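You operate a simulated robot arm through the tools that you are given. There is no shell and no other tool. Be economical: measure what you need, move in short steps, check, and stop when the job is done.

You run a simulated robot arm. Do the job below in one go: nothing can be reset, and whatever is moved stays where it is left.

## Task
Put things in order on the cell bench. At the end: the orange cell (marked "20 Ah") stands where the grey bar stood; the grey bar stands on top of the brown carton (marked "FUSES"); the clear cup with the blue rim stands where the brown fuse carrier (marked "63 A") stood; the brown fuse carrier stands on top of the teal pad; whatever was shut is shut again. Leave all else as you found it, and nothing knocked over.

The check looks at the end state, three seconds after you hand in, the way a careful person would. Anything else that was tipped, shoved, dropped, spilled or broken makes it a failure.

## Robot
A 6-joint arm with a two-finger parallel gripper, fixed in place. Base frame: the origin is at the foot of the arm, x ahead of it, y to its left, z up; the work surface is at about z = 0. Units: cm, degrees, N and s.
With the tool pointing down near the work surface it reaches from about 14 to 58 cm from the base axis. Its first joint turns from -66.0 to 66.0 degrees. Payload 2.1 kg.
The tool frame sits at the grasp point between the pads (the TCP): z along the fingers, y along the line on which they close. The tips reach 3 cm beyond it. Largest opening 9.4 cm; finger width 2.8, thickness 1; the body of the gripper, 5 by 9.6 cm, starts 5.5 cm behind the TCP.
Orientation is that of the tool frame in the base frame, as [roll, pitch, yaw] about the fixed x, y, z axes, in that order (R = Rz(yaw) Ry(pitch) Rx(roll)). With the fingers straight down and closing along the base's y, the tool's x points along the base's -x, its y along +y and its z along -z.

## Interface
- The arm moves only by the tool jog_arm. Its argument "motion" is a list of rows, each a list of 7 numbers: the shift along the base's x, y, z in cm, then the turn, a rotation vector about the base's x, y, z in degrees, then the finger opening in cm, from 0 to 9.4. In form: [[x, y, z, ax, ay, az, hand], ...]. A call has 1 to 10 rows; each row shifts and turns the commanded pose from where the row before left it. Rows are played at 5 a second. More than 5 cm and 8.6 degrees between two rows, or a gripper value outside its range, and nothing of the call is played. Where a pose cannot be reached the arm comes as near as it can. A force on the tool above 40 N (or 10 N above the force at the start of the call, whichever is more), or a blocked arm, ends the call early, and 0.2 s more pass. Each finger travels about 7.2 cm/s and halts on what it meets, pressing with about 29 N; the grip force reading is that of the motor and also rises with nothing between the fingers. The clock runs only during rows and for 0.2 s after the last one: add rows that do not move to give the fingers time. The reply holds the time, the measured pose of the TCP, the force on the tool along the base axes, the opening and the grip force, in the units named above and with some noise, and new pictures: "views" is both (left out), scene, wrist or none.
- Cameras (640 x 400 px; columns grow to the right, rows downward): "scene" is fixed at [4.42, -36.89, 47.22]; the picture's right is [0.85, -0.52, 0.00], its down [-0.35, -0.57, -0.74] and it looks along [0.39, 0.63, -0.67] (base axes); focal length 266 px, centre (320, 200). "wrist" rides on the gripper at [-3.7, 0, -5.8] in the tool frame; the picture's right is [0.00, -1.00, 0.00], its down [0.97, 0.00, -0.24] and it looks along [0.24, 0.00, 0.97] (tool axes); focal length 218 px, centre (320, 200).
- locate(camera, pixels): for up to 12 pixels [column, row] of the newest picture of that camera ("zoom" is the newest enlarged one), the place [x, y, z] in the base frame of the surface seen there, good to about 0.3 cm. It takes no simulated time.
- zoom(camera, box): a new picture of the part [left, top, right, bottom] of that camera's present view, enlarged. It takes no simulated time.
- close_job(): hands the job in; it is judged then, once.

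Keep the steps short. Do not move on a guess: measure, check each grasp and each placing, and mend mistakes. In all there are 80 turns and 120 pictures (those below and enlarged ones count). Leave the gripper open and the arm clear of the work at the hand-in unless told otherwise, and finish with a single line.

The tools are called after "Request:" by a JSON object that holds its "name" and its "arguments". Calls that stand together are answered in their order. jog_arm: Moves the arm, as the interface text tells. Its arguments: {"type":"object","properties":{"motion":{"type":"array"},"views":{"type":"string","enum":["both","scene","wrist","none"]}},"required":["motion"]} The other tools are called the same way: locate (camera, pixels) gives the place of the surface under pixels of a picture; zoom (camera, box) takes an enlarged picture of a part of a camera's view; close_job () hands the job in.

At the start:

```text
time_s: 0.0
position: [28.55, 6.35, 27.56]
orientation: [179.9, 0.1, 179.9]
contact_force: [-0.5, -0.1, 0.6]
grip_width: 9.41
grasp_force: 0.0
```

scene: 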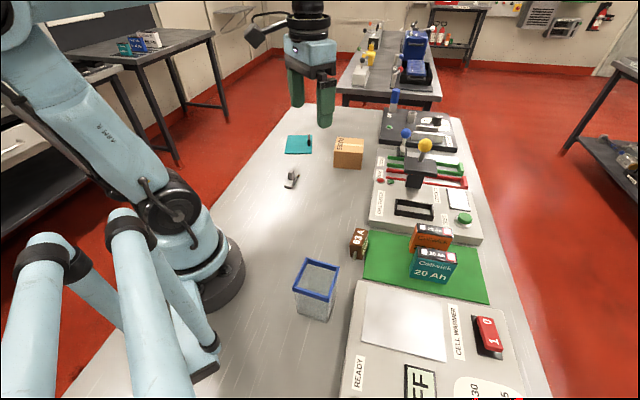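
wrist: 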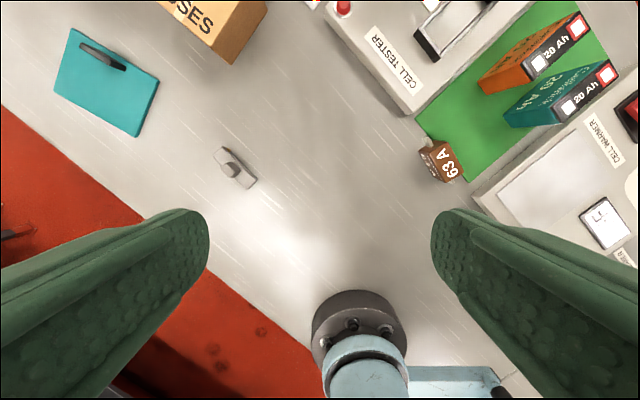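

I see the bench with the orange cell, the fuse carrier, the cup, the carton, the teal pad and a small grey item. I'll enlarge these parts first.

Request:
{"name": "zoom", "arguments": {"camera": "scene", "box": [340, 200, 500, 300]}}

Request:
{"name": "zoom", "arguments": {"camera": "scene", "box": [270, 120, 398, 200]}}

Request:
{"name": "zoom", "arguments": {"camera": "scene", "box": [360, 80, 488, 240]}}

Request:
{"name": "zoom", "arguments": {"camera": "scene", "box": [270, 220, 398, 340]}}

```text
4.00 times, centred on (420, 250) of scene
```

zoom: 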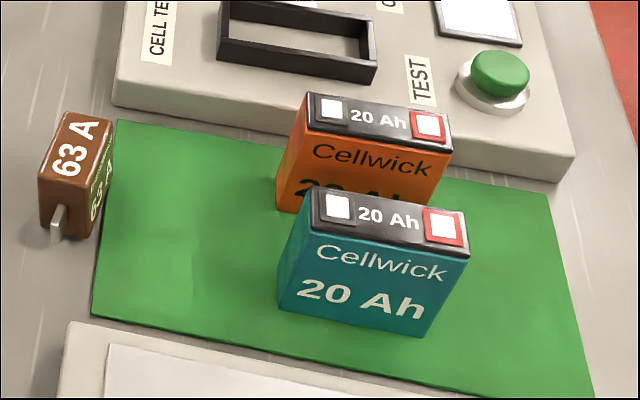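

```text
5.00 times, centred on (334, 160) of scene
```

zoom: 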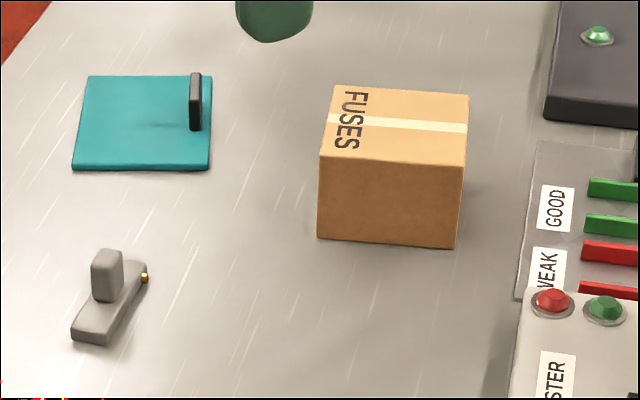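

```text
2.50 times, centred on (424, 160) of scene
```

zoom: 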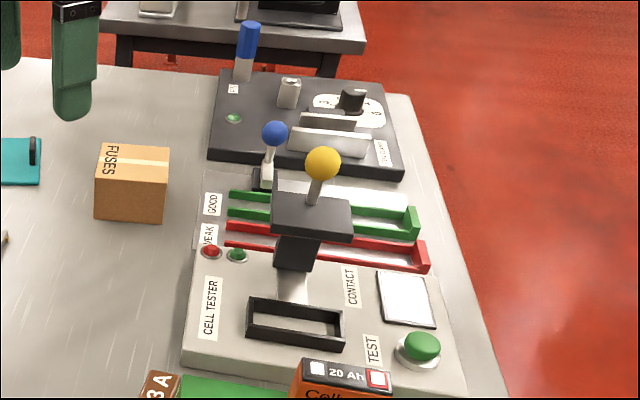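

```text
3.33 times, centred on (334, 280) of scene
```

zoom: 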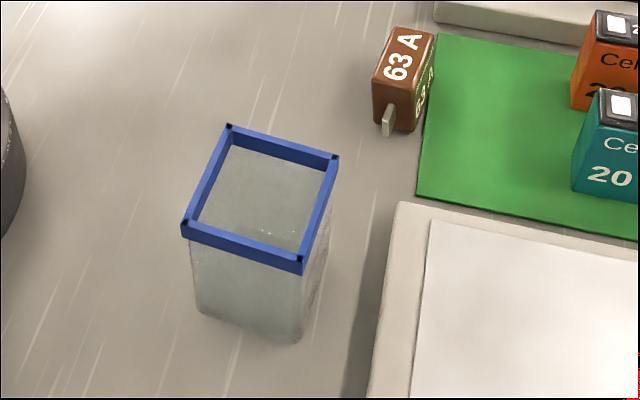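

Next I enlarge the wrist view on the grey bar and teal pad, and measure key points in the scene view.

Request:
{"name": "zoom", "arguments": {"camera": "wrist", "box": [40, 0, 280, 200]}}

Request:
{"name": "zoom", "arguments": {"camera": "wrist", "box": [400, 0, 640, 250]}}

Request:
{"name": "locate", "arguments": {"camera": "wrist", "pixels": [[219, 150], [252, 186], [231, 168], [73, 30], [158, 77], [135, 136], [55, 90], [80, 46], [125, 68], [230, 62], [266, 5]]}}

Request:
{"name": "locate", "arguments": {"camera": "scene", "pixels": [[306, 258], [340, 267], [332, 300], [295, 290], [329, 320], [336, 138], [363, 139], [362, 153], [334, 151], [334, 167], [361, 169]]}}

Request:
{"name": "locate", "arguments": {"camera": "scene", "pixels": [[358, 229], [368, 231], [361, 247], [350, 243], [354, 257], [416, 224], [452, 231], [451, 238], [411, 231], [417, 248], [456, 255], [410, 253]]}}

```text
2.00 times, centred on (160, 100) of wrist
```

zoom: 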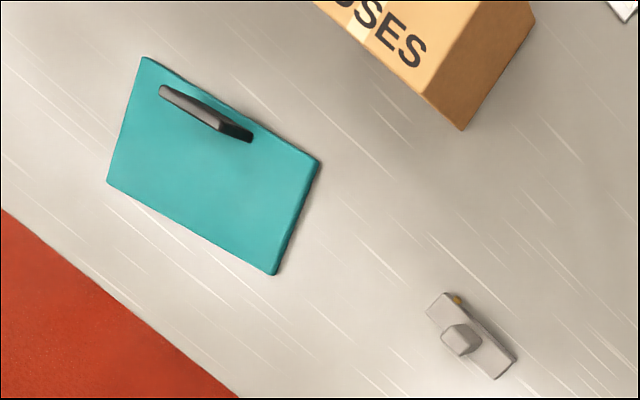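

```text
1.60 times, centred on (520, 125) of wrist
```

zoom: 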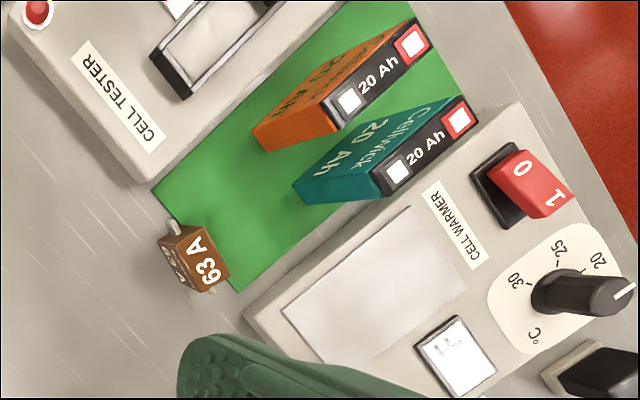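

```text
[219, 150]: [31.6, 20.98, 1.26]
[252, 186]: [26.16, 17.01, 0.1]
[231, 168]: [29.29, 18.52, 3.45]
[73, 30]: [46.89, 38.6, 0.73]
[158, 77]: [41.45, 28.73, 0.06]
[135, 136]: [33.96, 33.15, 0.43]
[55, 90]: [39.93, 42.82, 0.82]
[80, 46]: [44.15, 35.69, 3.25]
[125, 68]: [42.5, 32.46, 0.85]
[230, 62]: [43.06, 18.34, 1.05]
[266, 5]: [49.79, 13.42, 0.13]
```

```text
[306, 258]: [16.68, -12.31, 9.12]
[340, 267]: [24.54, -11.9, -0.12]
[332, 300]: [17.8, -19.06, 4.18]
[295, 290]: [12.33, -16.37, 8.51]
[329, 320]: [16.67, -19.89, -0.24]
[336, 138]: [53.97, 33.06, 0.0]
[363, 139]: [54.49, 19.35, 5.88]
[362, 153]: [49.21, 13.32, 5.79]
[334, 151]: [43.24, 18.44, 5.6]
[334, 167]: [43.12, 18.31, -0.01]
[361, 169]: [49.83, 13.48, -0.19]
```

```text
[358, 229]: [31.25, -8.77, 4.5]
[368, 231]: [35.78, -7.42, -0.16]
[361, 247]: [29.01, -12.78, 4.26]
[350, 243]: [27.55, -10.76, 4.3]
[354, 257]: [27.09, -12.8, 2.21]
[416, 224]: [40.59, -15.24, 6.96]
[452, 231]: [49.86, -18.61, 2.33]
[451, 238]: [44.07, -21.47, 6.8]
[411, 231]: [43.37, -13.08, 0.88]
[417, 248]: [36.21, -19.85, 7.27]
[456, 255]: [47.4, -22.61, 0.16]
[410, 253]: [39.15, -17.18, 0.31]
```

The grey bar (wrist 235,168) lies near (29,19), the carton top is at about z=5.7, and the two cells stand close together. I move above the cells and carrier, staying high, for a straight-down look.

Request:
{"name": "jog_arm", "arguments": {"motion": [[1.8, -4, 0, 0, 0, 0, 9.4], [1.8, -4, 0, 0, 0, 0, 9.4], [1.8, -4, 0, 0, 0, 0, 9.4], [1.8, -4, 0, 0, 0, 0, 9.4], [0, -3, 0, 0, 0, 0, 9.4], [0, 0, 0, 0, 0, 0, 9.4]], "views": "both"}}

```text
time_s: 1.4
position: [35.69, -12.53, 27.58]
orientation: [-179.9, 0.0, 180.0]
contact_force: [-0.3, 0.3, 1.0]
grip_width: 9.39
grasp_force: 0.2
```

scene: 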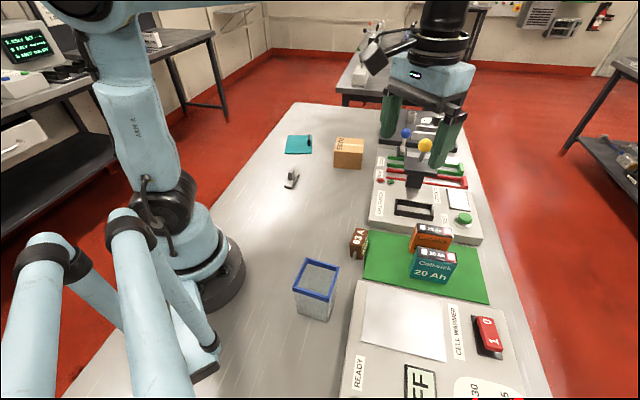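
wrist: 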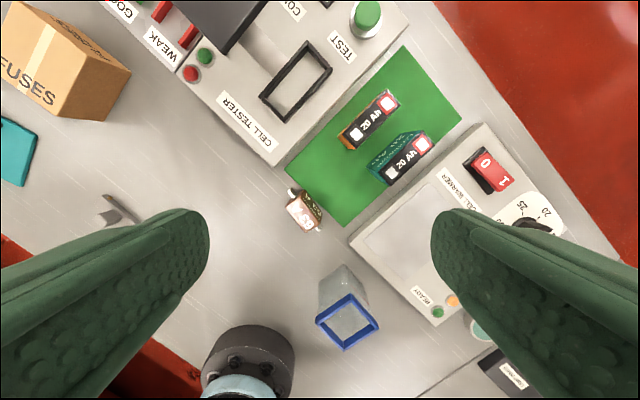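

I enlarge the cells, carrier and cup in this view and measure them.

Request:
{"name": "zoom", "arguments": {"camera": "wrist", "box": [280, 70, 440, 170]}}

Request:
{"name": "zoom", "arguments": {"camera": "wrist", "box": [260, 170, 420, 370]}}

Request:
{"name": "locate", "arguments": {"camera": "wrist", "pixels": [[388, 91], [399, 106], [357, 144], [347, 130], [426, 132], [432, 148], [388, 185], [380, 171], [339, 128], [370, 160]]}}

Request:
{"name": "locate", "arguments": {"camera": "wrist", "pixels": [[286, 207], [302, 195], [318, 219], [304, 233], [285, 170], [343, 226], [349, 238], [319, 303], [361, 296], [378, 326], [345, 349], [317, 320]]}}

```text
4.00 times, centred on (360, 120) of wrist
```

zoom: 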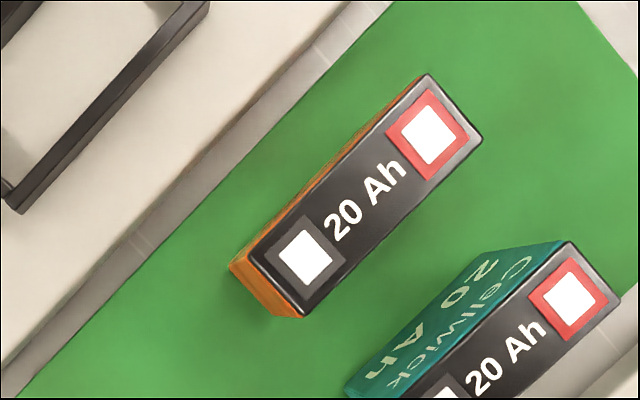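

```text
2.00 times, centred on (340, 270) of wrist
```

zoom: 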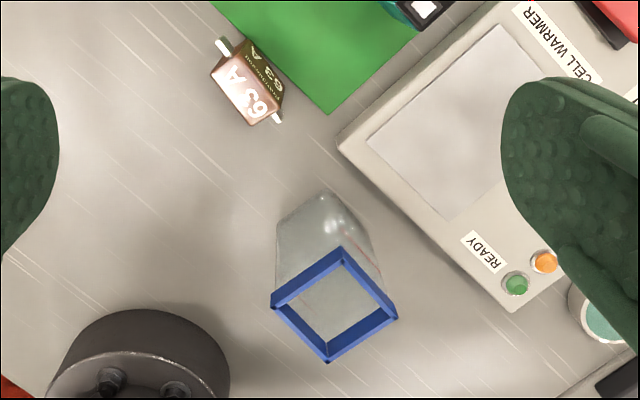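

```text
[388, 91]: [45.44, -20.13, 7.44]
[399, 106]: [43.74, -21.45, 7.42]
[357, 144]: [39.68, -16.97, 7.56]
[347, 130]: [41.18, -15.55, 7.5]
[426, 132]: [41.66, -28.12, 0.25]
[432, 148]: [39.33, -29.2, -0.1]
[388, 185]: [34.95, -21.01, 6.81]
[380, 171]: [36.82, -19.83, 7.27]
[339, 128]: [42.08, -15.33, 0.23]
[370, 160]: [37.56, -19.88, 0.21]
```

```text
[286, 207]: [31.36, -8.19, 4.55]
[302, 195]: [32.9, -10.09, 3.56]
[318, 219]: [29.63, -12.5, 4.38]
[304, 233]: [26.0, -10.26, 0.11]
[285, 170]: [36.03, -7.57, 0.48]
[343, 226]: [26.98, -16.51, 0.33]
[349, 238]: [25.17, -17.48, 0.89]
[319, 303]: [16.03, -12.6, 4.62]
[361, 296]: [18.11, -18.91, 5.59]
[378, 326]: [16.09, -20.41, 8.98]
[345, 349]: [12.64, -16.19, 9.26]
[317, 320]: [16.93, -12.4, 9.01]
```

The orange cell's top is centred near (42.5,-18.5), about 6.2 by 2.1 cm and 7.5 high, with about 4 cm of gap to the teal cell. Next I look closer at the carrier and the tester's edge.

Request:
{"name": "zoom", "arguments": {"camera": "wrist", "box": [264, 175, 344, 225]}}

Request:
{"name": "locate", "arguments": {"camera": "wrist", "pixels": [[270, 164], [330, 105], [402, 45], [300, 150], [350, 100], [330, 110], [286, 165], [405, 46], [348, 234], [400, 185]]}}

```text
8.00 times, centred on (304, 200) of wrist
```

zoom: 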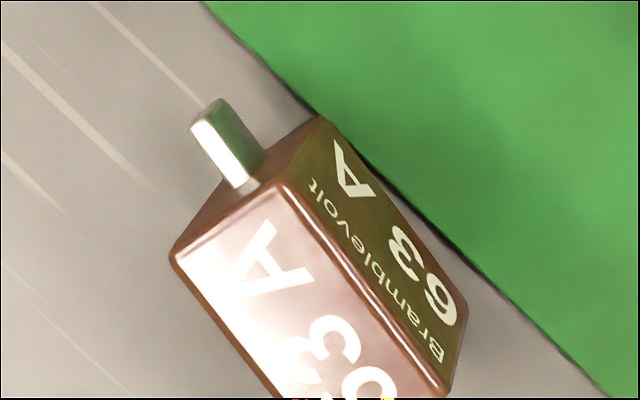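

```text
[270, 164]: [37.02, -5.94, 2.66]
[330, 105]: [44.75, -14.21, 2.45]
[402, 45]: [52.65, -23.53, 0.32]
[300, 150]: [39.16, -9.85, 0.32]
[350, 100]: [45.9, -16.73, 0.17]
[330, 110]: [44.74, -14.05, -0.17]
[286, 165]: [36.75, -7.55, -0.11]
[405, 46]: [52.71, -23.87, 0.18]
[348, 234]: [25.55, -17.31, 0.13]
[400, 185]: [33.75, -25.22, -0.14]
```

The tester front is 3.4 cm from the orange cell, so the fingers fit. I measure the carrier in the enlarged picture.

Request:
{"name": "zoom", "arguments": {"camera": "wrist", "box": [272, 182, 336, 246]}}

Request:
{"name": "zoom", "arguments": {"camera": "wrist", "box": [300, 250, 400, 360]}}

```text
6.25 times, centred on (304, 214) of wrist
```

zoom: 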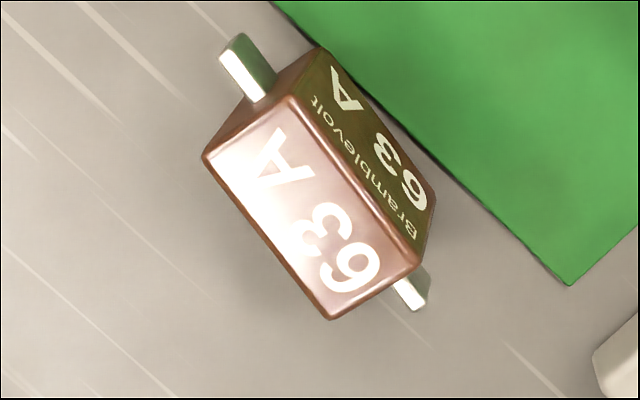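

```text
3.64 times, centred on (350, 305) of wrist
```

zoom: 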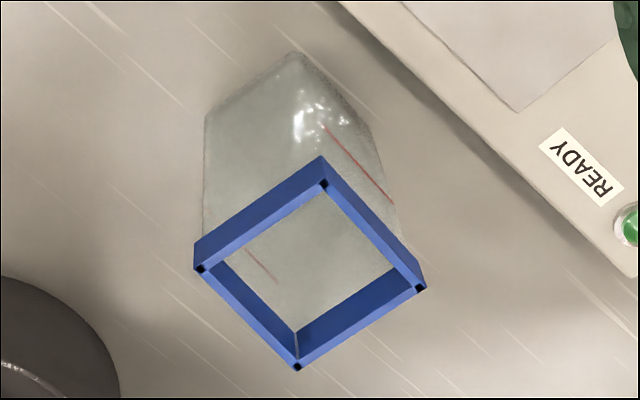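

I measure the cup corners and the carrier's top corners, pulled slightly inward.

Request:
{"name": "locate", "arguments": {"camera": "zoom", "pixels": [[320, 172], [203, 258], [416, 280], [297, 360], [296, 56], [209, 122], [362, 122]]}}

Request:
{"name": "locate", "arguments": {"camera": "wrist", "pixels": [[287.5, 207.5], [299, 199.5], [317.5, 223.5], [305.5, 231], [302, 215], [303.5, 191], [292, 190], [319, 229]]}}

```text
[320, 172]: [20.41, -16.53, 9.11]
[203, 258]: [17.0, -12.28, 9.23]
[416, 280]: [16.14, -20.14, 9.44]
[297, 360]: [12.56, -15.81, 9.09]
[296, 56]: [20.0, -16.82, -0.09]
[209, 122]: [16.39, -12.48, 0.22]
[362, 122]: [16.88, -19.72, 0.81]
```

```text
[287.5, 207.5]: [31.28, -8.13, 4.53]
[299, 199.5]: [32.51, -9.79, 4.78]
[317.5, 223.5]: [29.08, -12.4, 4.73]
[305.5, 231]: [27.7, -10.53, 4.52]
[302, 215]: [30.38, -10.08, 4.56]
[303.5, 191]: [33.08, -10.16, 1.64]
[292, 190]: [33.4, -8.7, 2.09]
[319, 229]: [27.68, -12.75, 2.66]
```

The carrier's top centre is about (30.1,-10.2), its long axis is near 36°, and its top is at z 4.6. The cup rim is centred at (16.5,-16.2). Now I go left above the bar, carton and pad for a closer look.

Request:
{"name": "jog_arm", "arguments": {"motion": [[0, 4.6, 0, 0, 0, 0, 9.4], [0, 4.6, 0, 0, 0, 0, 9.4], [0, 4.6, 0, 0, 0, 0, 9.4], [0, 4.6, 0, 0, 0, 0, 9.4], [0, 4.6, 0, 0, 0, 0, 9.4], [0, 4.6, 0, 0, 0, 0, 9.4], [0, 4.6, 0, 0, 0, 0, 9.4], [0, 4.6, 0, 0, 0, 0, 9.4], [0, 0, 0, 0, 0, 0, 9.4]], "views": "wrist"}}

```text
time_s: 3.4
position: [35.73, 24.23, 27.72]
orientation: [179.9, 0.0, -180.0]
contact_force: [0.6, -0.4, 0.5]
grip_width: 9.38
grasp_force: 0.0
```

wrist: 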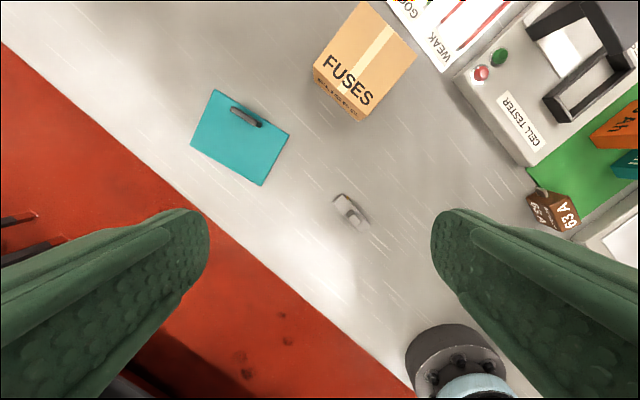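

Request:
{"name": "zoom", "arguments": {"camera": "wrist", "box": [320, 185, 384, 235]}}

Request:
{"name": "zoom", "arguments": {"camera": "wrist", "box": [180, 80, 300, 190]}}

Request:
{"name": "locate", "arguments": {"camera": "wrist", "pixels": [[214, 92], [288, 135], [263, 183], [193, 144], [239, 139], [364, 5], [414, 54], [365, 116], [316, 70], [235, 107], [260, 124], [270, 140]]}}

```text
8.00 times, centred on (352, 210) of wrist
```

zoom: 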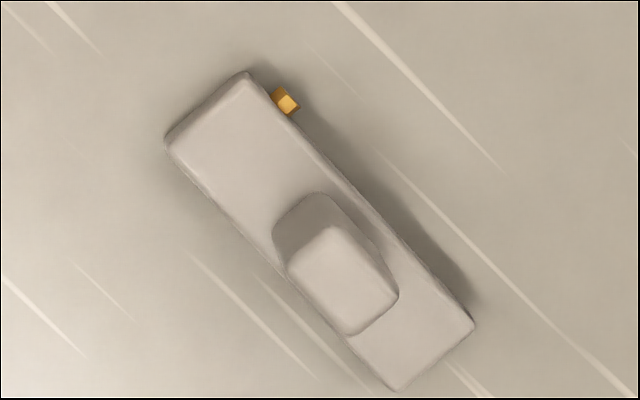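

```text
3.64 times, centred on (240, 135) of wrist
```

zoom: 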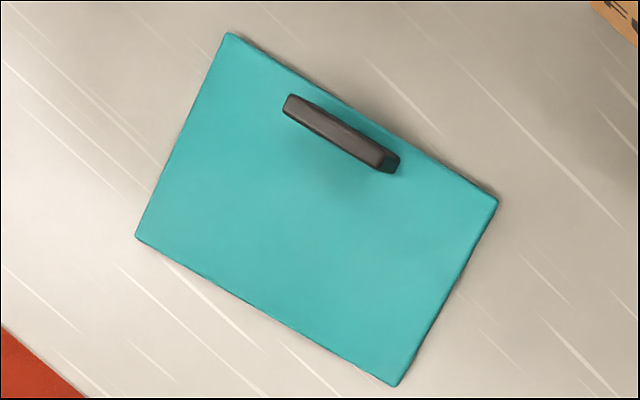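

```text
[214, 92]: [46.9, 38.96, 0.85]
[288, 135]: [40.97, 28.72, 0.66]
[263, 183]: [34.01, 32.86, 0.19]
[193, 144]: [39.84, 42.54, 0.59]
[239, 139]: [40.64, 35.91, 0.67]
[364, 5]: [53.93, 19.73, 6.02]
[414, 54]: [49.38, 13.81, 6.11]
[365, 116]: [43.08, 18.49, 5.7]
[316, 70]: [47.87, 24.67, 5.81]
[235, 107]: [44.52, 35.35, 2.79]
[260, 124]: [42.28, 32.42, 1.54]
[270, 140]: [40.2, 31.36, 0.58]
```

I compute the bar's corners in wrist pixels and measure them and the post.

Request:
{"name": "locate", "arguments": {"camera": "wrist", "pixels": [[342.5, 195.5], [334, 202], [370, 225], [361.5, 232.5], [354.8, 220], [352.6, 214.5], [359.8, 221.5], [355.8, 225.5], [349, 217.5], [340, 203], [363, 228], [348, 198]]}}

Request:
{"name": "zoom", "arguments": {"camera": "scene", "box": [275, 160, 307, 200]}}

```text
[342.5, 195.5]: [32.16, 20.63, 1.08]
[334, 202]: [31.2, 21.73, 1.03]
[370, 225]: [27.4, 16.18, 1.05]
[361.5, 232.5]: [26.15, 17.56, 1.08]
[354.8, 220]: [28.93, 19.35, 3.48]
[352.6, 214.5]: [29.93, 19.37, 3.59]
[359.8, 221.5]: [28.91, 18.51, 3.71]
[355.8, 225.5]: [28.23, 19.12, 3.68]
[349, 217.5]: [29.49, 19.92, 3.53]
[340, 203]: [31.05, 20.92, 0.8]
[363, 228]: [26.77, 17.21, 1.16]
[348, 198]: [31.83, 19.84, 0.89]
```

```text
10.00 times, centred on (291, 180) of scene
```

zoom: 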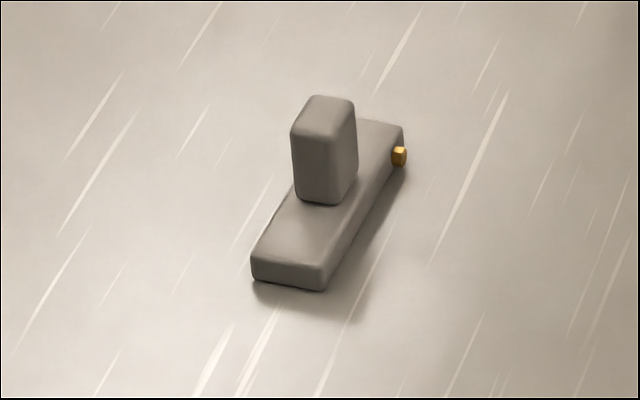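

The bar's centre is about (29.2,19.0), its long axis is at 43°, its base is 1.1 thick, and the post top is at (29.0,19.1,3.6). I turn +43° so the fingers close across the post, and descend above it with the opening at 5.

Request:
{"name": "jog_arm", "arguments": {"motion": [[-1.12, -0.85, -2.5, 0, 0, 7.2, 9.4], [-1.12, -0.85, -2.5, 0, 0, 7.2, 8], [-1.12, -0.85, -2.5, 0, 0, 7.2, 7], [-1.12, -0.85, -2.5, 0, 0, 7.2, 6], [-1.12, -0.85, -2.5, 0, 0, 7.2, 5], [-1.12, -0.85, -2.5, 0, 0, 7, 5], [0, 0, 0, 0, 0, 0, 5]], "views": "both"}}

```text
time_s: 5.0
position: [29.31, 19.06, 12.43]
orientation: [180.0, -0.1, -137.0]
contact_force: [-0.3, 0.4, 0.5]
grip_width: 4.98
grasp_force: 0.0
```

scene: 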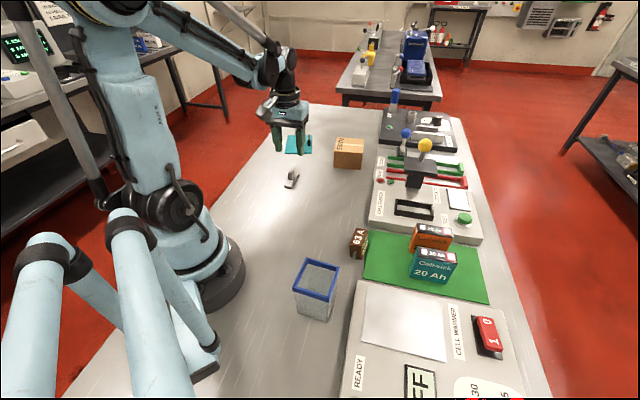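
wrist: 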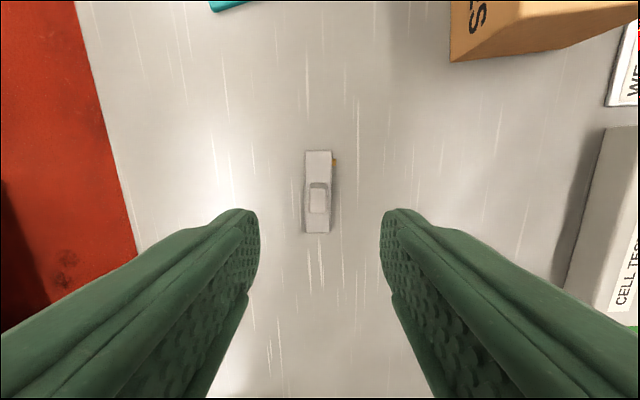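

The bar now lies straight along the picture's vertical between the fingers. I re-measure the post and bar ends.

Request:
{"name": "locate", "arguments": {"camera": "wrist", "pixels": [[311, 192], [327, 192], [311, 210], [327, 210], [318, 200], [307, 153], [330, 153], [307, 231], [330, 231]]}}

```text
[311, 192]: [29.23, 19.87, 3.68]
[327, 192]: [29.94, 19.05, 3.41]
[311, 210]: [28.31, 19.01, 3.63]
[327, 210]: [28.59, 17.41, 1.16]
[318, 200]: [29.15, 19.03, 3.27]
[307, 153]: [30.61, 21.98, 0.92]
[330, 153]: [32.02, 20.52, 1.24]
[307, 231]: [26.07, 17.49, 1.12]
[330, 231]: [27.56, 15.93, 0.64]
```

The post centre is (29.1,19.0). I descend to z≈4.4, so the tips end at 1.4, just above the bar's base, then close.

Request:
{"name": "jog_arm", "arguments": {"motion": [[-0.2, -0.05, -2, 0, 0, 0, 5], [0, 0, -2, 0, 0, 0, 5], [0, 0, -2, 0, 0, 0, 4.5], [0, 0, -1, 0, 0, 0, 4], [0, 0, -1, 0, 0, 0, 3.5], [0, 0, 0, 0, 0, 0, 2.5], [0, 0, 0, 0, 0, 0, 1.2], [0, 0, 0, 0, 0, 0, 0.5], [0, 0, 0, 0, 0, 0, 0.5]], "views": "both"}}

```text
time_s: 7.0
position: [28.81, 19.01, 4.61]
orientation: [-180.0, 0.0, -137.0]
contact_force: [0.0, -0.6, -1.0]
grip_width: 1.27
grasp_force: 29.1
```

scene: 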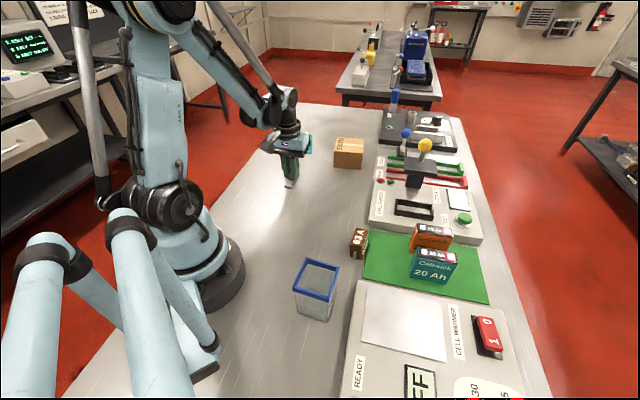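
wrist: 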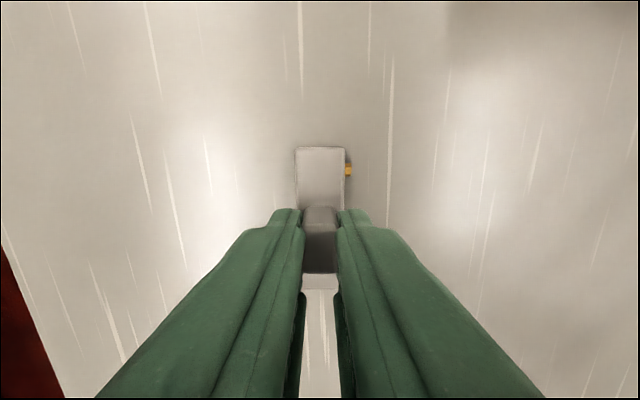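

The post is held at width 1.27. I lift straight up, then move toward the carton.

Request:
{"name": "jog_arm", "arguments": {"motion": [[0, 0, 2, 0, 0, 0, 0.5], [0, 0, 3.5, 0, 0, 0, 0.5], [0, 0, 4, 0, 0, 0, 0.5], [4, 0, 0, 0, 0, 0, 0.5], [4, 0, 0, 0, 0, 0, 0.5], [4, 0, 0, 0, 0, 0, 0.5], [4, 0.1, 0, 0, 0, 0, 0.5], [3.6, 0.1, 0, 0, 0, 0, 0.5], [0, 0, 0, 0, 0, 0, 0.5]], "views": "both"}}

```text
time_s: 9.0
position: [48.55, 19.39, 14.05]
orientation: [180.0, 0.0, -136.9]
contact_force: [1.3, -0.6, -0.4]
grip_width: 1.28
grasp_force: 28.7
```

scene: 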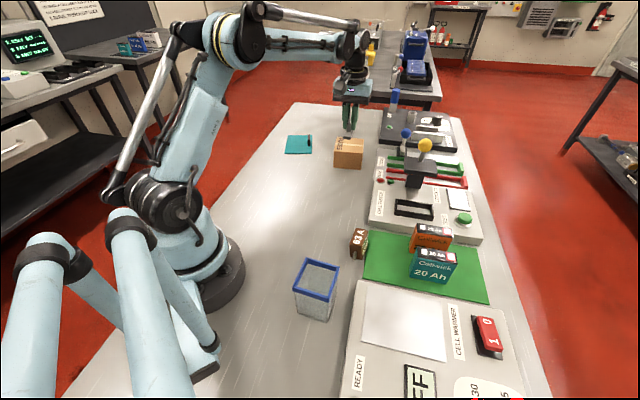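
wrist: 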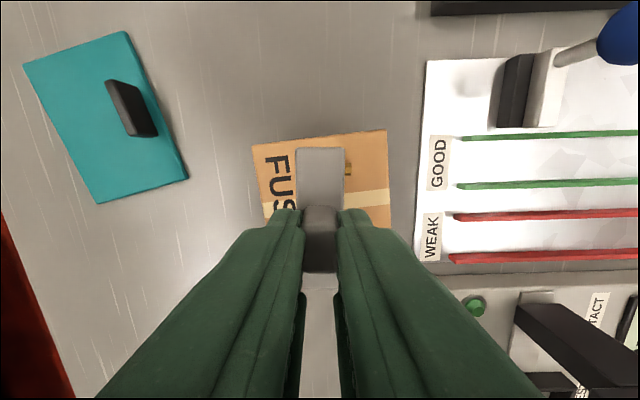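

The bar hangs level above the carton. I lower it to just above the top (z≈5.8).

Request:
{"name": "jog_arm", "arguments": {"motion": [[0, -0.2, -1, 0, 0, 0, 0.5], [0, 0, -1, 0, 0, 0, 0.5], [0, 0, -1, 0, 0, 0, 0.5], [0, 0, -0.4, 0, 0, 0, 0.5], [0, 0, 0, 0, 0, 0, 0.5]], "views": "both"}}

Request:
{"name": "zoom", "arguments": {"camera": "scene", "box": [316, 110, 380, 180]}}

```text
time_s: 10.2
position: [48.41, 19.24, 10.81]
orientation: [180.0, 0.0, -137.0]
contact_force: [-0.8, -0.6, -0.6]
grip_width: 1.26
grasp_force: 29.7
```

scene: 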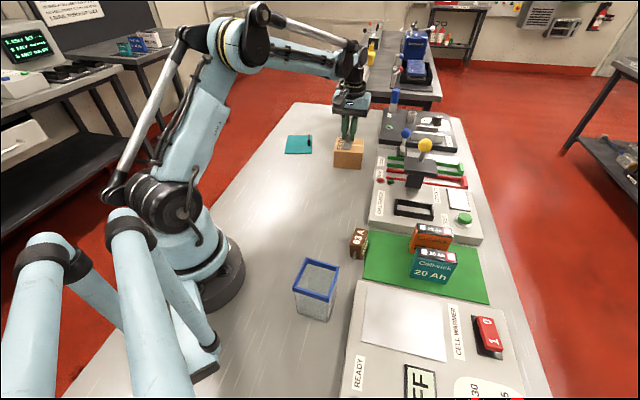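
wrist: 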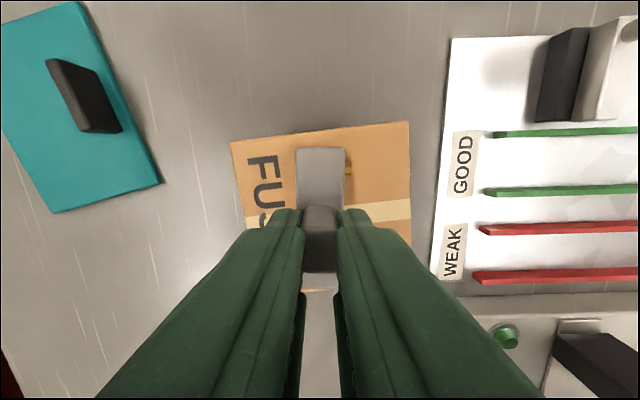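

```text
5.71 times, centred on (348, 145) of scene
```

zoom: 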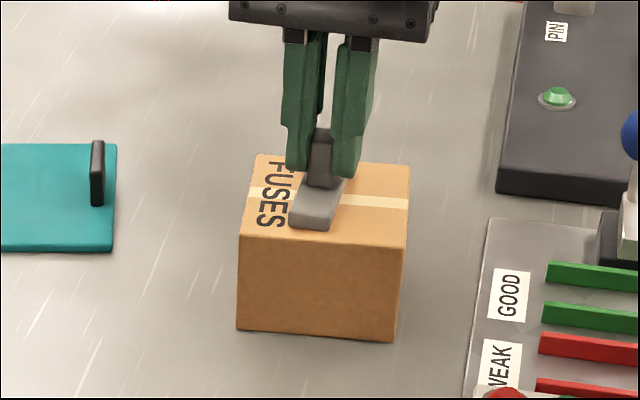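

The bar sits slightly toward the near edge, so I shift it 0.6 cm along its length and lower it in small steps until contact.

Request:
{"name": "jog_arm", "arguments": {"motion": [[0.45, 0.4, 0, 0, 0, 0, 0.5], [0, 0, -0.15, 0, 0, 0, 0.5], [0, 0, -0.15, 0, 0, 0, 0.5], [0, 0, -0.1, 0, 0, 0, 0.5], [0, 0, 0, 0, 0, 0, 0.5]], "views": "none"}}

```text
time_s: 11.4
position: [48.88, 19.65, 10.46]
orientation: [179.8, 0.1, -136.9]
contact_force: [-4.4, 3.1, 27.3]
grip_width: 1.29
grasp_force: 29.2
```

Contact reads 27 N, so the bar rests on the carton. I ease up 0.1 cm and open.

Request:
{"name": "jog_arm", "arguments": {"motion": [[0, 0, 0.1, 0, 0, 0, 0.5], [0, 0, 0, 0, 0, 0, 1.8], [0, 0, 0, 0, 0, 0, 2.6], [0, 0, 0, 0, 0, 0, 3], [0, 0, 2, 0, 0, 0, 3], [0, 0, 3, 0, 0, 0, 4], [0, 0, 3, 0, 0, 0, 5], [0, 0, 0, 0, 0, 0, 5]], "views": "both"}}

Request:
{"name": "zoom", "arguments": {"camera": "scene", "box": [316, 110, 380, 180]}}

```text
time_s: 13.2
position: [49.09, 19.48, 18.48]
orientation: [-180.0, 0.0, -137.1]
contact_force: [0.0, -0.6, 0.5]
grip_width: 5.0
grasp_force: 0.0
```

scene: 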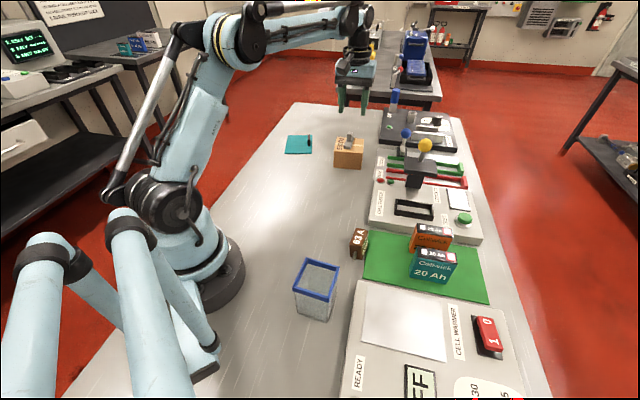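
wrist: 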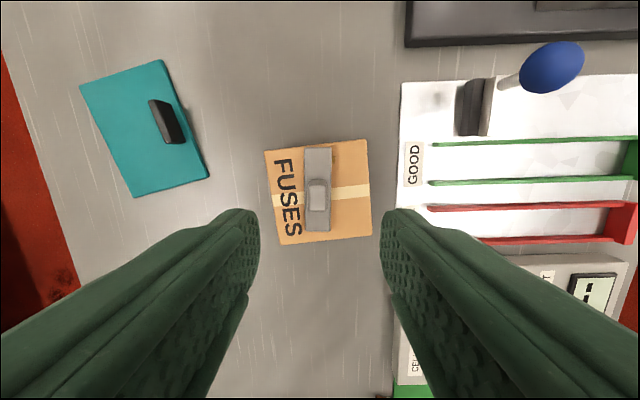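

```text
5.71 times, centred on (348, 145) of scene
```

zoom: 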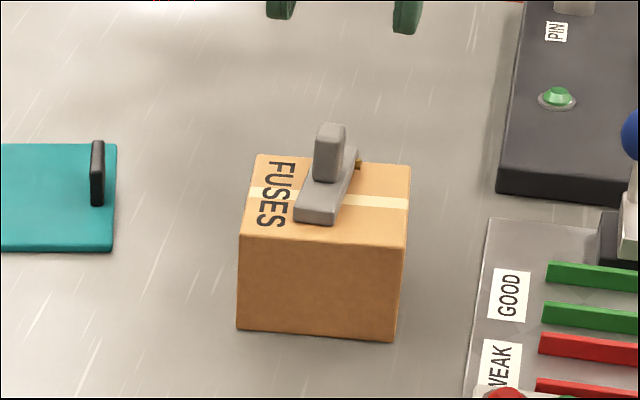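

The bar stands flat, well inside the carton's top. Next is the orange cell. The present tool turn already closes along its long side, so I raise to z≈24 and fly over to (42.5,-18.5).

Request:
{"name": "jog_arm", "arguments": {"motion": [[0, 0, 3, 0, 0, 0, 5], [0, 0, 2.7, 0, 0, 0, 5], [-0.82, -4.75, 0, 0, 0, 0, 6], [-0.82, -4.75, 0, 0, 0, 0, 9.4], [-0.82, -4.75, 0, 0, 0, 0, 9.4], [-0.82, -4.75, 0, 0, 0, 0, 9.4], [-0.82, -4.75, 0, 0, 0, 0, 9.4], [-0.82, -4.75, 0, 0, 0, 0, 9.4], [-0.82, -4.75, 0, 0, 0, 0, 9.4], [-0.82, -4.75, 0, 0, 0, 0, 9.4]], "views": "none"}}

Request:
{"name": "jog_arm", "arguments": {"motion": [[0, 0, -2.5, 0, 0, 0, 9.4], [0, 0, -2.5, 0, 0, 0, 9.4], [0, 0, -2.5, 0, 0, 0, 9.4], [0, 0, 0, 0, 0, 0, 9.4]], "views": "both"}}

```text
time_s: 15.4
position: [42.07, -18.69, 24.03]
orientation: [179.9, 0.0, -137.0]
contact_force: [0.0, -0.6, -0.5]
grip_width: 9.4
grasp_force: 0.1
```

```text
time_s: 16.4
position: [42.5, -18.39, 16.32]
orientation: [179.9, 0.0, -137.0]
contact_force: [1.0, -1.1, 0.6]
grip_width: 9.4
grasp_force: 0.0
```

scene: 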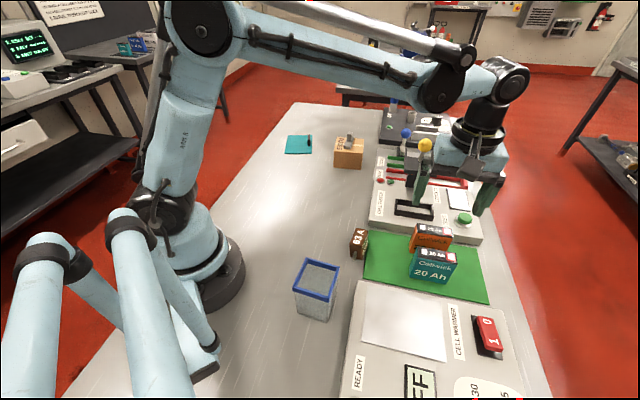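
wrist: 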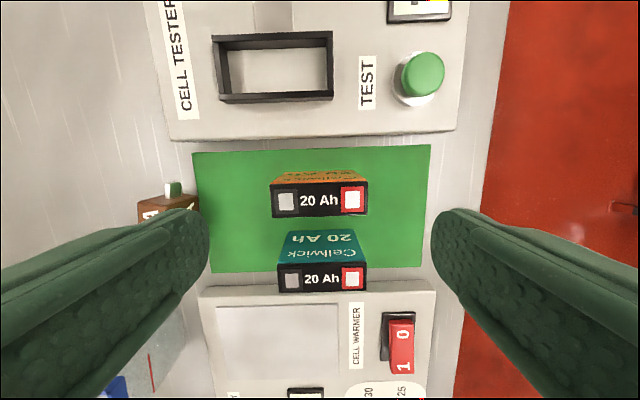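

I re-measure the orange cell's top corners at columns 272–367, rows 183–217.

Request:
{"name": "locate", "arguments": {"camera": "wrist", "pixels": [[274, 187], [365, 184], [364, 212], [275, 214], [320, 200], [282, 235], [280, 272], [320, 160]]}}

```text
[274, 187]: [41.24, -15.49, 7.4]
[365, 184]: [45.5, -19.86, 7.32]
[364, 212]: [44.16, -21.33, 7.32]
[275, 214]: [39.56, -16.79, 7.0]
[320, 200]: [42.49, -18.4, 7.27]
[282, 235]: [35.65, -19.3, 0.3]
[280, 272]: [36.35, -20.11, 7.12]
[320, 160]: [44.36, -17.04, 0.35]
```

The cell centre (42.6,-18.4) agrees with the TCP. I turn +1.5°, descend to z≈5 and close gently on its ends.

Request:
{"name": "jog_arm", "arguments": {"motion": [[0.1, 0, -2.5, 0, 0, 1.5, 9.4], [0, 0, -2.5, 0, 0, 0, 9.4], [0, 0, -2.5, 0, 0, 0, 9.4], [0, 0, -2, 0, 0, 0, 9.4], [0, 0, -1.8, 0, 0, 0, 9.4], [0, 0, 0, 0, 0, 0, 8], [0, 0, 0, 0, 0, 0, 7], [0, 0, 0, 0, 0, 0, 6.2], [0, 0, 0, 0, 0, 0, 5.5], [0, 0, 0, 0, 0, 0, 5.5]], "views": "both"}}

```text
time_s: 18.6
position: [42.72, -18.39, 5.13]
orientation: [180.0, 0.1, -135.5]
contact_force: [0.6, 0.8, -0.2]
grip_width: 7.43
grasp_force: 28.3
```

scene: 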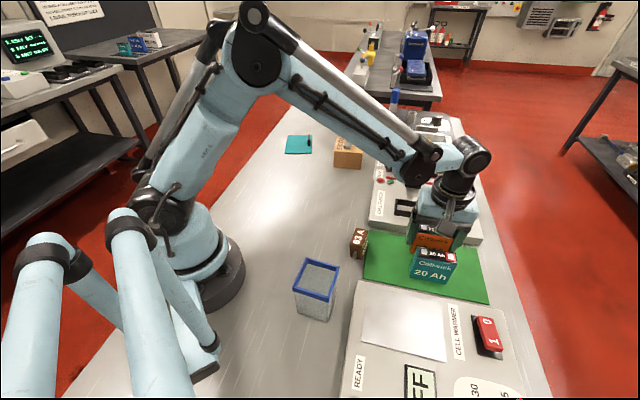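
wrist: 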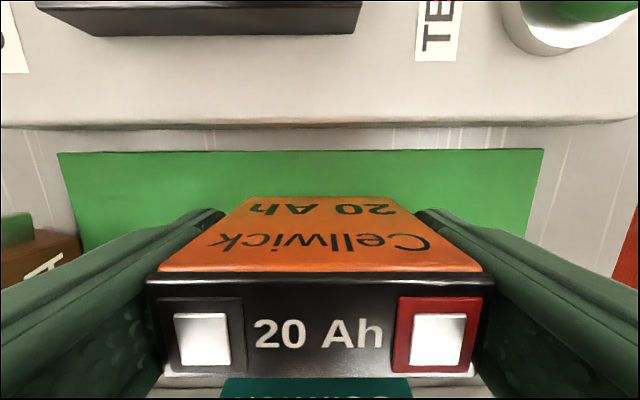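

The fingers halted at 7.43 with 28 N, close against both ends. I lift 1.5 cm to test the grasp.

Request:
{"name": "jog_arm", "arguments": {"motion": [[0, 0, 0.5, 0, 0, 0, 5.5], [0, 0, 1, 0, 0, 0, 5.5], [0, 0, 0, 0, 0, 0, 5.5]], "views": "both"}}

Request:
{"name": "zoom", "arguments": {"camera": "scene", "box": [380, 170, 500, 290]}}

```text
time_s: 19.4
position: [42.64, -18.43, 6.72]
orientation: [179.9, 0.0, -135.5]
contact_force: [-0.1, 1.0, -2.4]
grip_width: 7.42
grasp_force: 28.7
```

scene: 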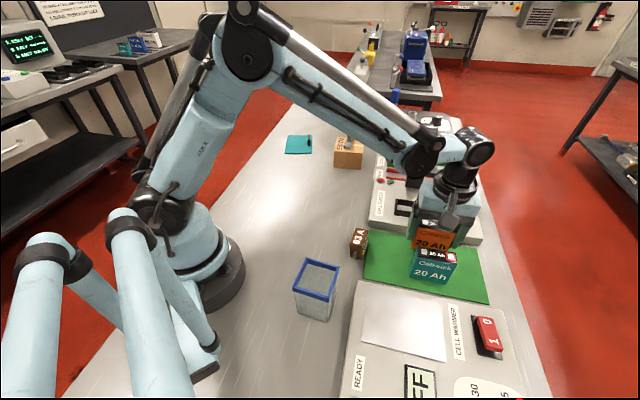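
wrist: 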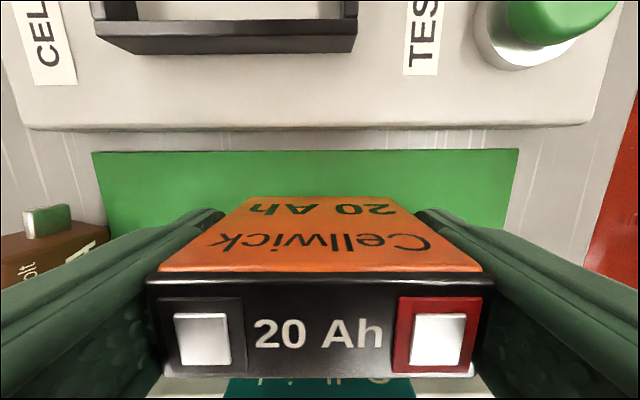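

```text
3.33 times, centred on (440, 230) of scene
```

zoom: 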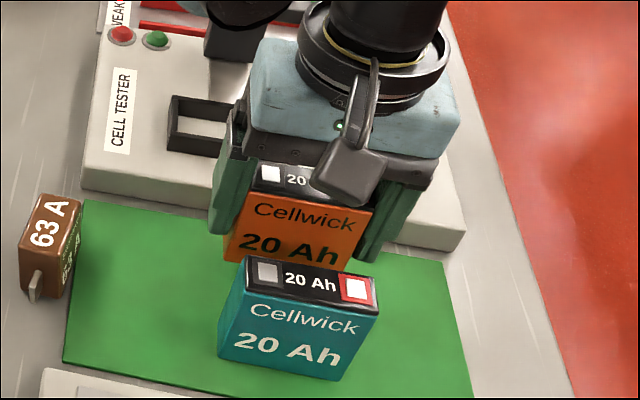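

The cell is held upright and clear. I lift to z≈17 and carry it to (29.1,19.0).

Request:
{"name": "jog_arm", "arguments": {"motion": [[0, 0, 3, 0, 0, 0, 5.5], [0, 0, 4, 0, 0, 0, 5.5], [0, 0, 4, 0, 0, 0, 5.5], [0, 0, 0, 0, 0, 0, 5.5]], "views": "none"}}

Request:
{"name": "jog_arm", "arguments": {"motion": [[-1.505, 4.155, 0, 0, 0, 0, 5.5], [-1.505, 4.155, 0, 0, 0, 0, 5.5], [-1.505, 4.155, 0, 0, 0, 0, 5.5], [-1.505, 4.155, 0, 0, 0, 0, 5.5], [-1.505, 4.155, 0, 0, 0, 0, 5.5], [-1.505, 4.155, 0, 0, 0, 0, 5.5], [-1.505, 4.155, 0, 0, 0, 0, 5.5], [-1.505, 4.155, 0, 0, 0, 0, 5.5], [-1.505, 4.155, 0, 0, 0, 0, 5.5], [0, 0, 0, 0, 0, 0, 5.5]], "views": "both"}}

```text
time_s: 20.4
position: [42.41, -18.27, 17.71]
orientation: [-179.9, -0.1, -135.4]
contact_force: [-0.2, -0.1, -3.2]
grip_width: 7.43
grasp_force: 28.8
```

```text
time_s: 22.6
position: [28.8, 18.93, 17.67]
orientation: [179.9, 0.0, -135.6]
contact_force: [0.4, 0.4, -4.0]
grip_width: 7.42
grasp_force: 29.6
```

scene: 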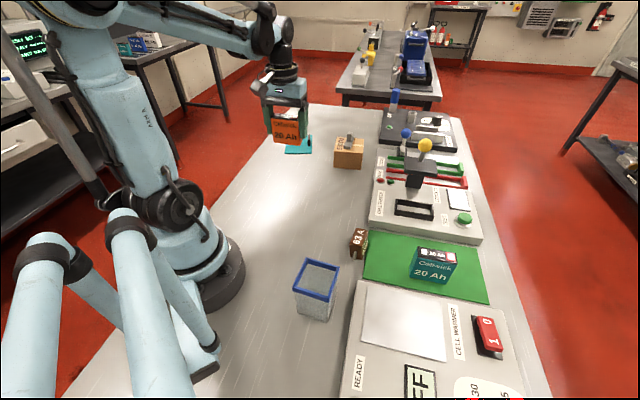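
wrist: 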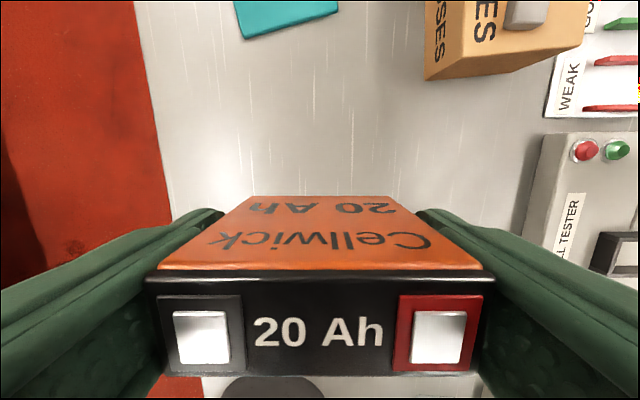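

The cell is over the bar's old place. I lower it to just above the bench.

Request:
{"name": "jog_arm", "arguments": {"motion": [[0.2, 0.05, -3, 0, 0, 0, 5.5], [0, 0, -3, 0, 0, 0, 5.5], [0, 0, -3, 0, 0, 0, 5.5], [0, 0, -2, 0, 0, 0, 5.5], [0, 0, -1.2, 0, 0, 0, 5.5], [0, 0, 0, 0, 0, 0, 5.5]], "views": "scene"}}

Request:
{"name": "zoom", "arguments": {"camera": "scene", "box": [250, 120, 340, 210]}}

```text
time_s: 24.0
position: [28.98, 18.88, 5.49]
orientation: [-179.9, 0.0, -135.4]
contact_force: [0.3, 0.8, -3.2]
grip_width: 7.42
grasp_force: 28.9
```

scene: 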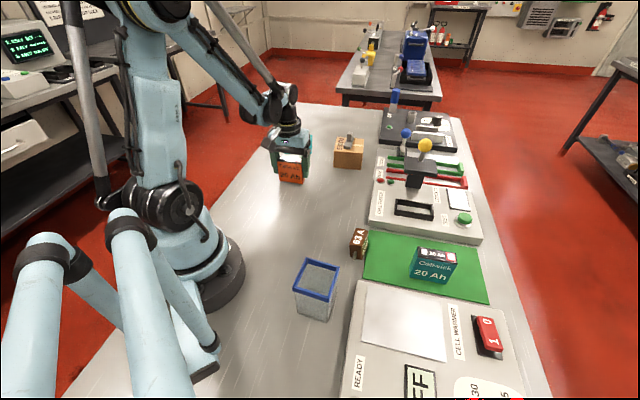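

```text
4.44 times, centred on (295, 165) of scene
```

zoom: 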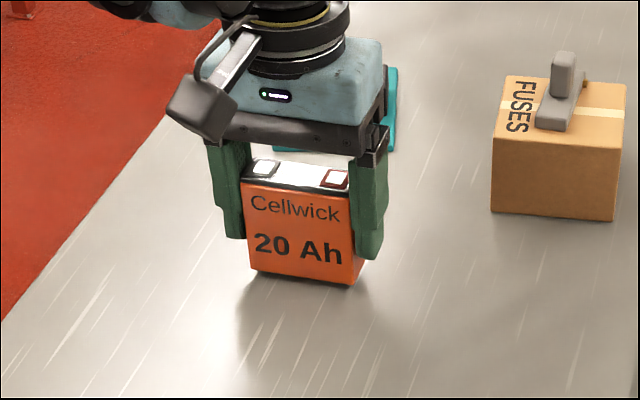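

The cell is a few millimetres above the bench. I lower it gently until I feel contact.

Request:
{"name": "jog_arm", "arguments": {"motion": [[0, 0, -0.2, 0, 0, 0, 5.5], [0, 0, -0.15, 0, 0, 0, 5.5], [0, 0, -0.1, 0, 0, 0, 5.5], [0, 0, 0, 0, 0, 0, 5.5]], "views": "none"}}

```text
time_s: 25.0
position: [28.99, 18.98, 5.15]
orientation: [-179.9, -0.1, -135.5]
contact_force: [-0.1, -0.7, -3.0]
grip_width: 7.41
grasp_force: 28.7
```

Request:
{"name": "jog_arm", "arguments": {"motion": [[0, 0, -0.1, 0, 0, 0, 5.5], [0, 0, -0.1, 0, 0, 0, 5.5], [0, 0, 0, 0, 0, 0, 5.5]], "views": "none"}}

```text
time_s: 25.8
position: [29.1, 19.02, 5.03]
orientation: [180.0, 0.0, -135.5]
contact_force: [0.4, -1.1, -2.3]
grip_width: 7.43
grasp_force: 29.1
```

No contact yet. I take two more small steps.

Request:
{"name": "jog_arm", "arguments": {"motion": [[0, 0, -0.1, 0, 0, 0, 5.5], [0, 0, -0.1, 0, 0, 0, 5.5], [0, 0, 0, 0, 0, 0, 5.5]], "views": "none"}}

```text
time_s: 26.6
position: [29.02, 19.04, 4.76]
orientation: [180.0, 0.1, -135.6]
contact_force: [-2.2, -1.2, 27.8]
grip_width: 7.4
grasp_force: 28.7
```

Contact, 28 N. I ease up 0.1 cm, open, and rise.

Request:
{"name": "jog_arm", "arguments": {"motion": [[0, 0, 0.1, 0, 0, 0, 7], [0, 0, 0, 0, 0, 0, 8], [0, 0, 0, 0, 0, 0, 9], [0, 0, 0, 0, 0, 0, 9.4], [0, 0, 2, 0, 0, 0, 9.4], [0, 0, 3, 0, 0, 0, 9.4], [0, 0, 4, 0, 0, 0, 9.4], [0, 0, 4, 0, 0, 0, 9.4], [0, 0, 0, 0, 0, 0, 9.4]], "views": "both"}}

```text
time_s: 28.6
position: [29.26, 18.87, 18.08]
orientation: [180.0, 0.0, -135.4]
contact_force: [0.5, 0.2, -0.4]
grip_width: 9.42
grasp_force: 0.2
```

scene: 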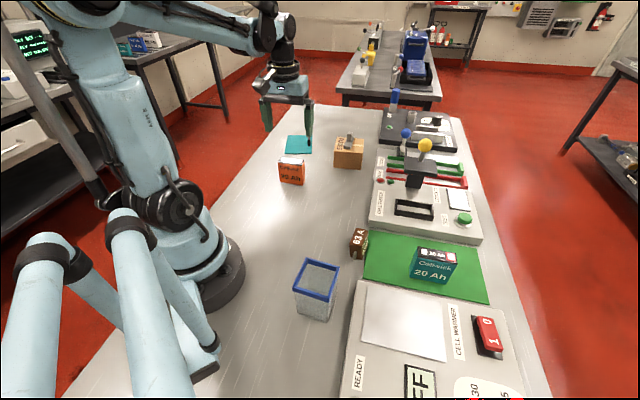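
wrist: 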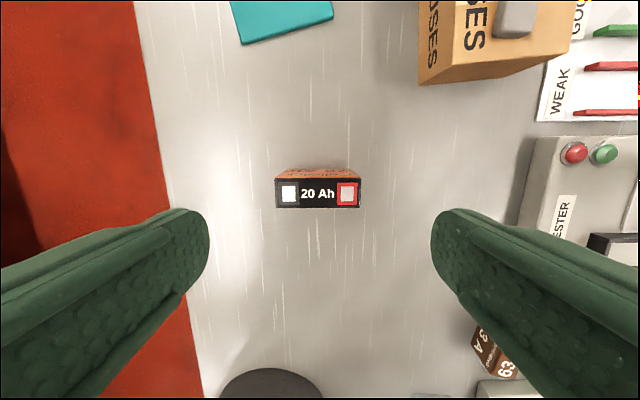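

The cell stands upright on the bar's old place. Next is the carrier at (30.1,-10.2). I fly over, turning -9° so the fingers close across its short side.

Request:
{"name": "jog_arm", "arguments": {"motion": [[0.12, -4.15, 0, 0, 0, -1.5, 9.4], [0.12, -4.15, 0, 0, 0, -1.5, 9.4], [0.12, -4.15, 0, 0, 0, -1.5, 8], [0.12, -4.15, 0, 0, 0, -1.5, 7], [0.12, -4.15, 0, 0, 0, -1.5, 6], [0.12, -4.15, 0, 0, 0, -1.5, 6], [0.12, -4.15, 0, 0, 0, 0, 6], [0, 0, -2.5, 0, 0, 0, 6], [0, 0, -2.5, 0, 0, 0, 6], [0, 0, 0, 0, 0, 0, 6]], "views": "both"}}

```text
time_s: 30.8
position: [29.95, -10.08, 13.06]
orientation: [179.9, 0.0, -144.5]
contact_force: [-0.2, 0.1, 0.5]
grip_width: 5.99
grasp_force: 0.0
```

scene: 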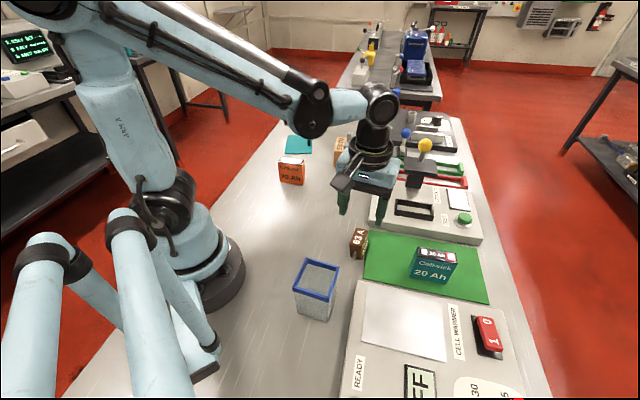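
wrist: 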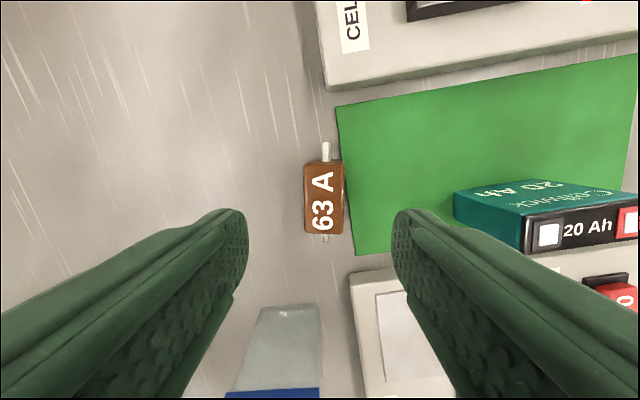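

The carrier is nearly straight in view at columns 304–343. I measure it, plus the mat edge.

Request:
{"name": "locate", "arguments": {"camera": "wrist", "pixels": [[308, 167], [337, 165], [307, 230], [338, 230], [322, 200], [338, 110], [358, 250], [326, 147], [326, 241], [353, 276]]}}

Request:
{"name": "zoom", "arguments": {"camera": "wrist", "box": [280, 130, 370, 260]}}

```text
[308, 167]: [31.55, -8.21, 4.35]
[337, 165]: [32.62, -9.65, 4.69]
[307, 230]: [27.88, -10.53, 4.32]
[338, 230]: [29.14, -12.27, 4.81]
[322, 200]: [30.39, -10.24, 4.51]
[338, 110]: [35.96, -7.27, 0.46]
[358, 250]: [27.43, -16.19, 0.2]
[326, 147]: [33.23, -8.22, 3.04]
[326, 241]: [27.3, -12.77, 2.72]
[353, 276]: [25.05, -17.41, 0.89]
```

```text
3.08 times, centred on (325, 195) of wrist
```

zoom: 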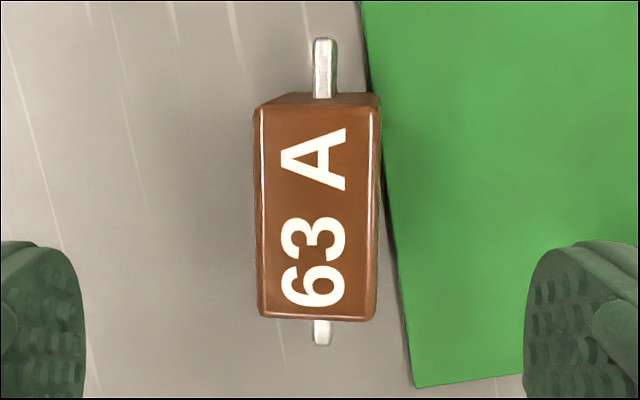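

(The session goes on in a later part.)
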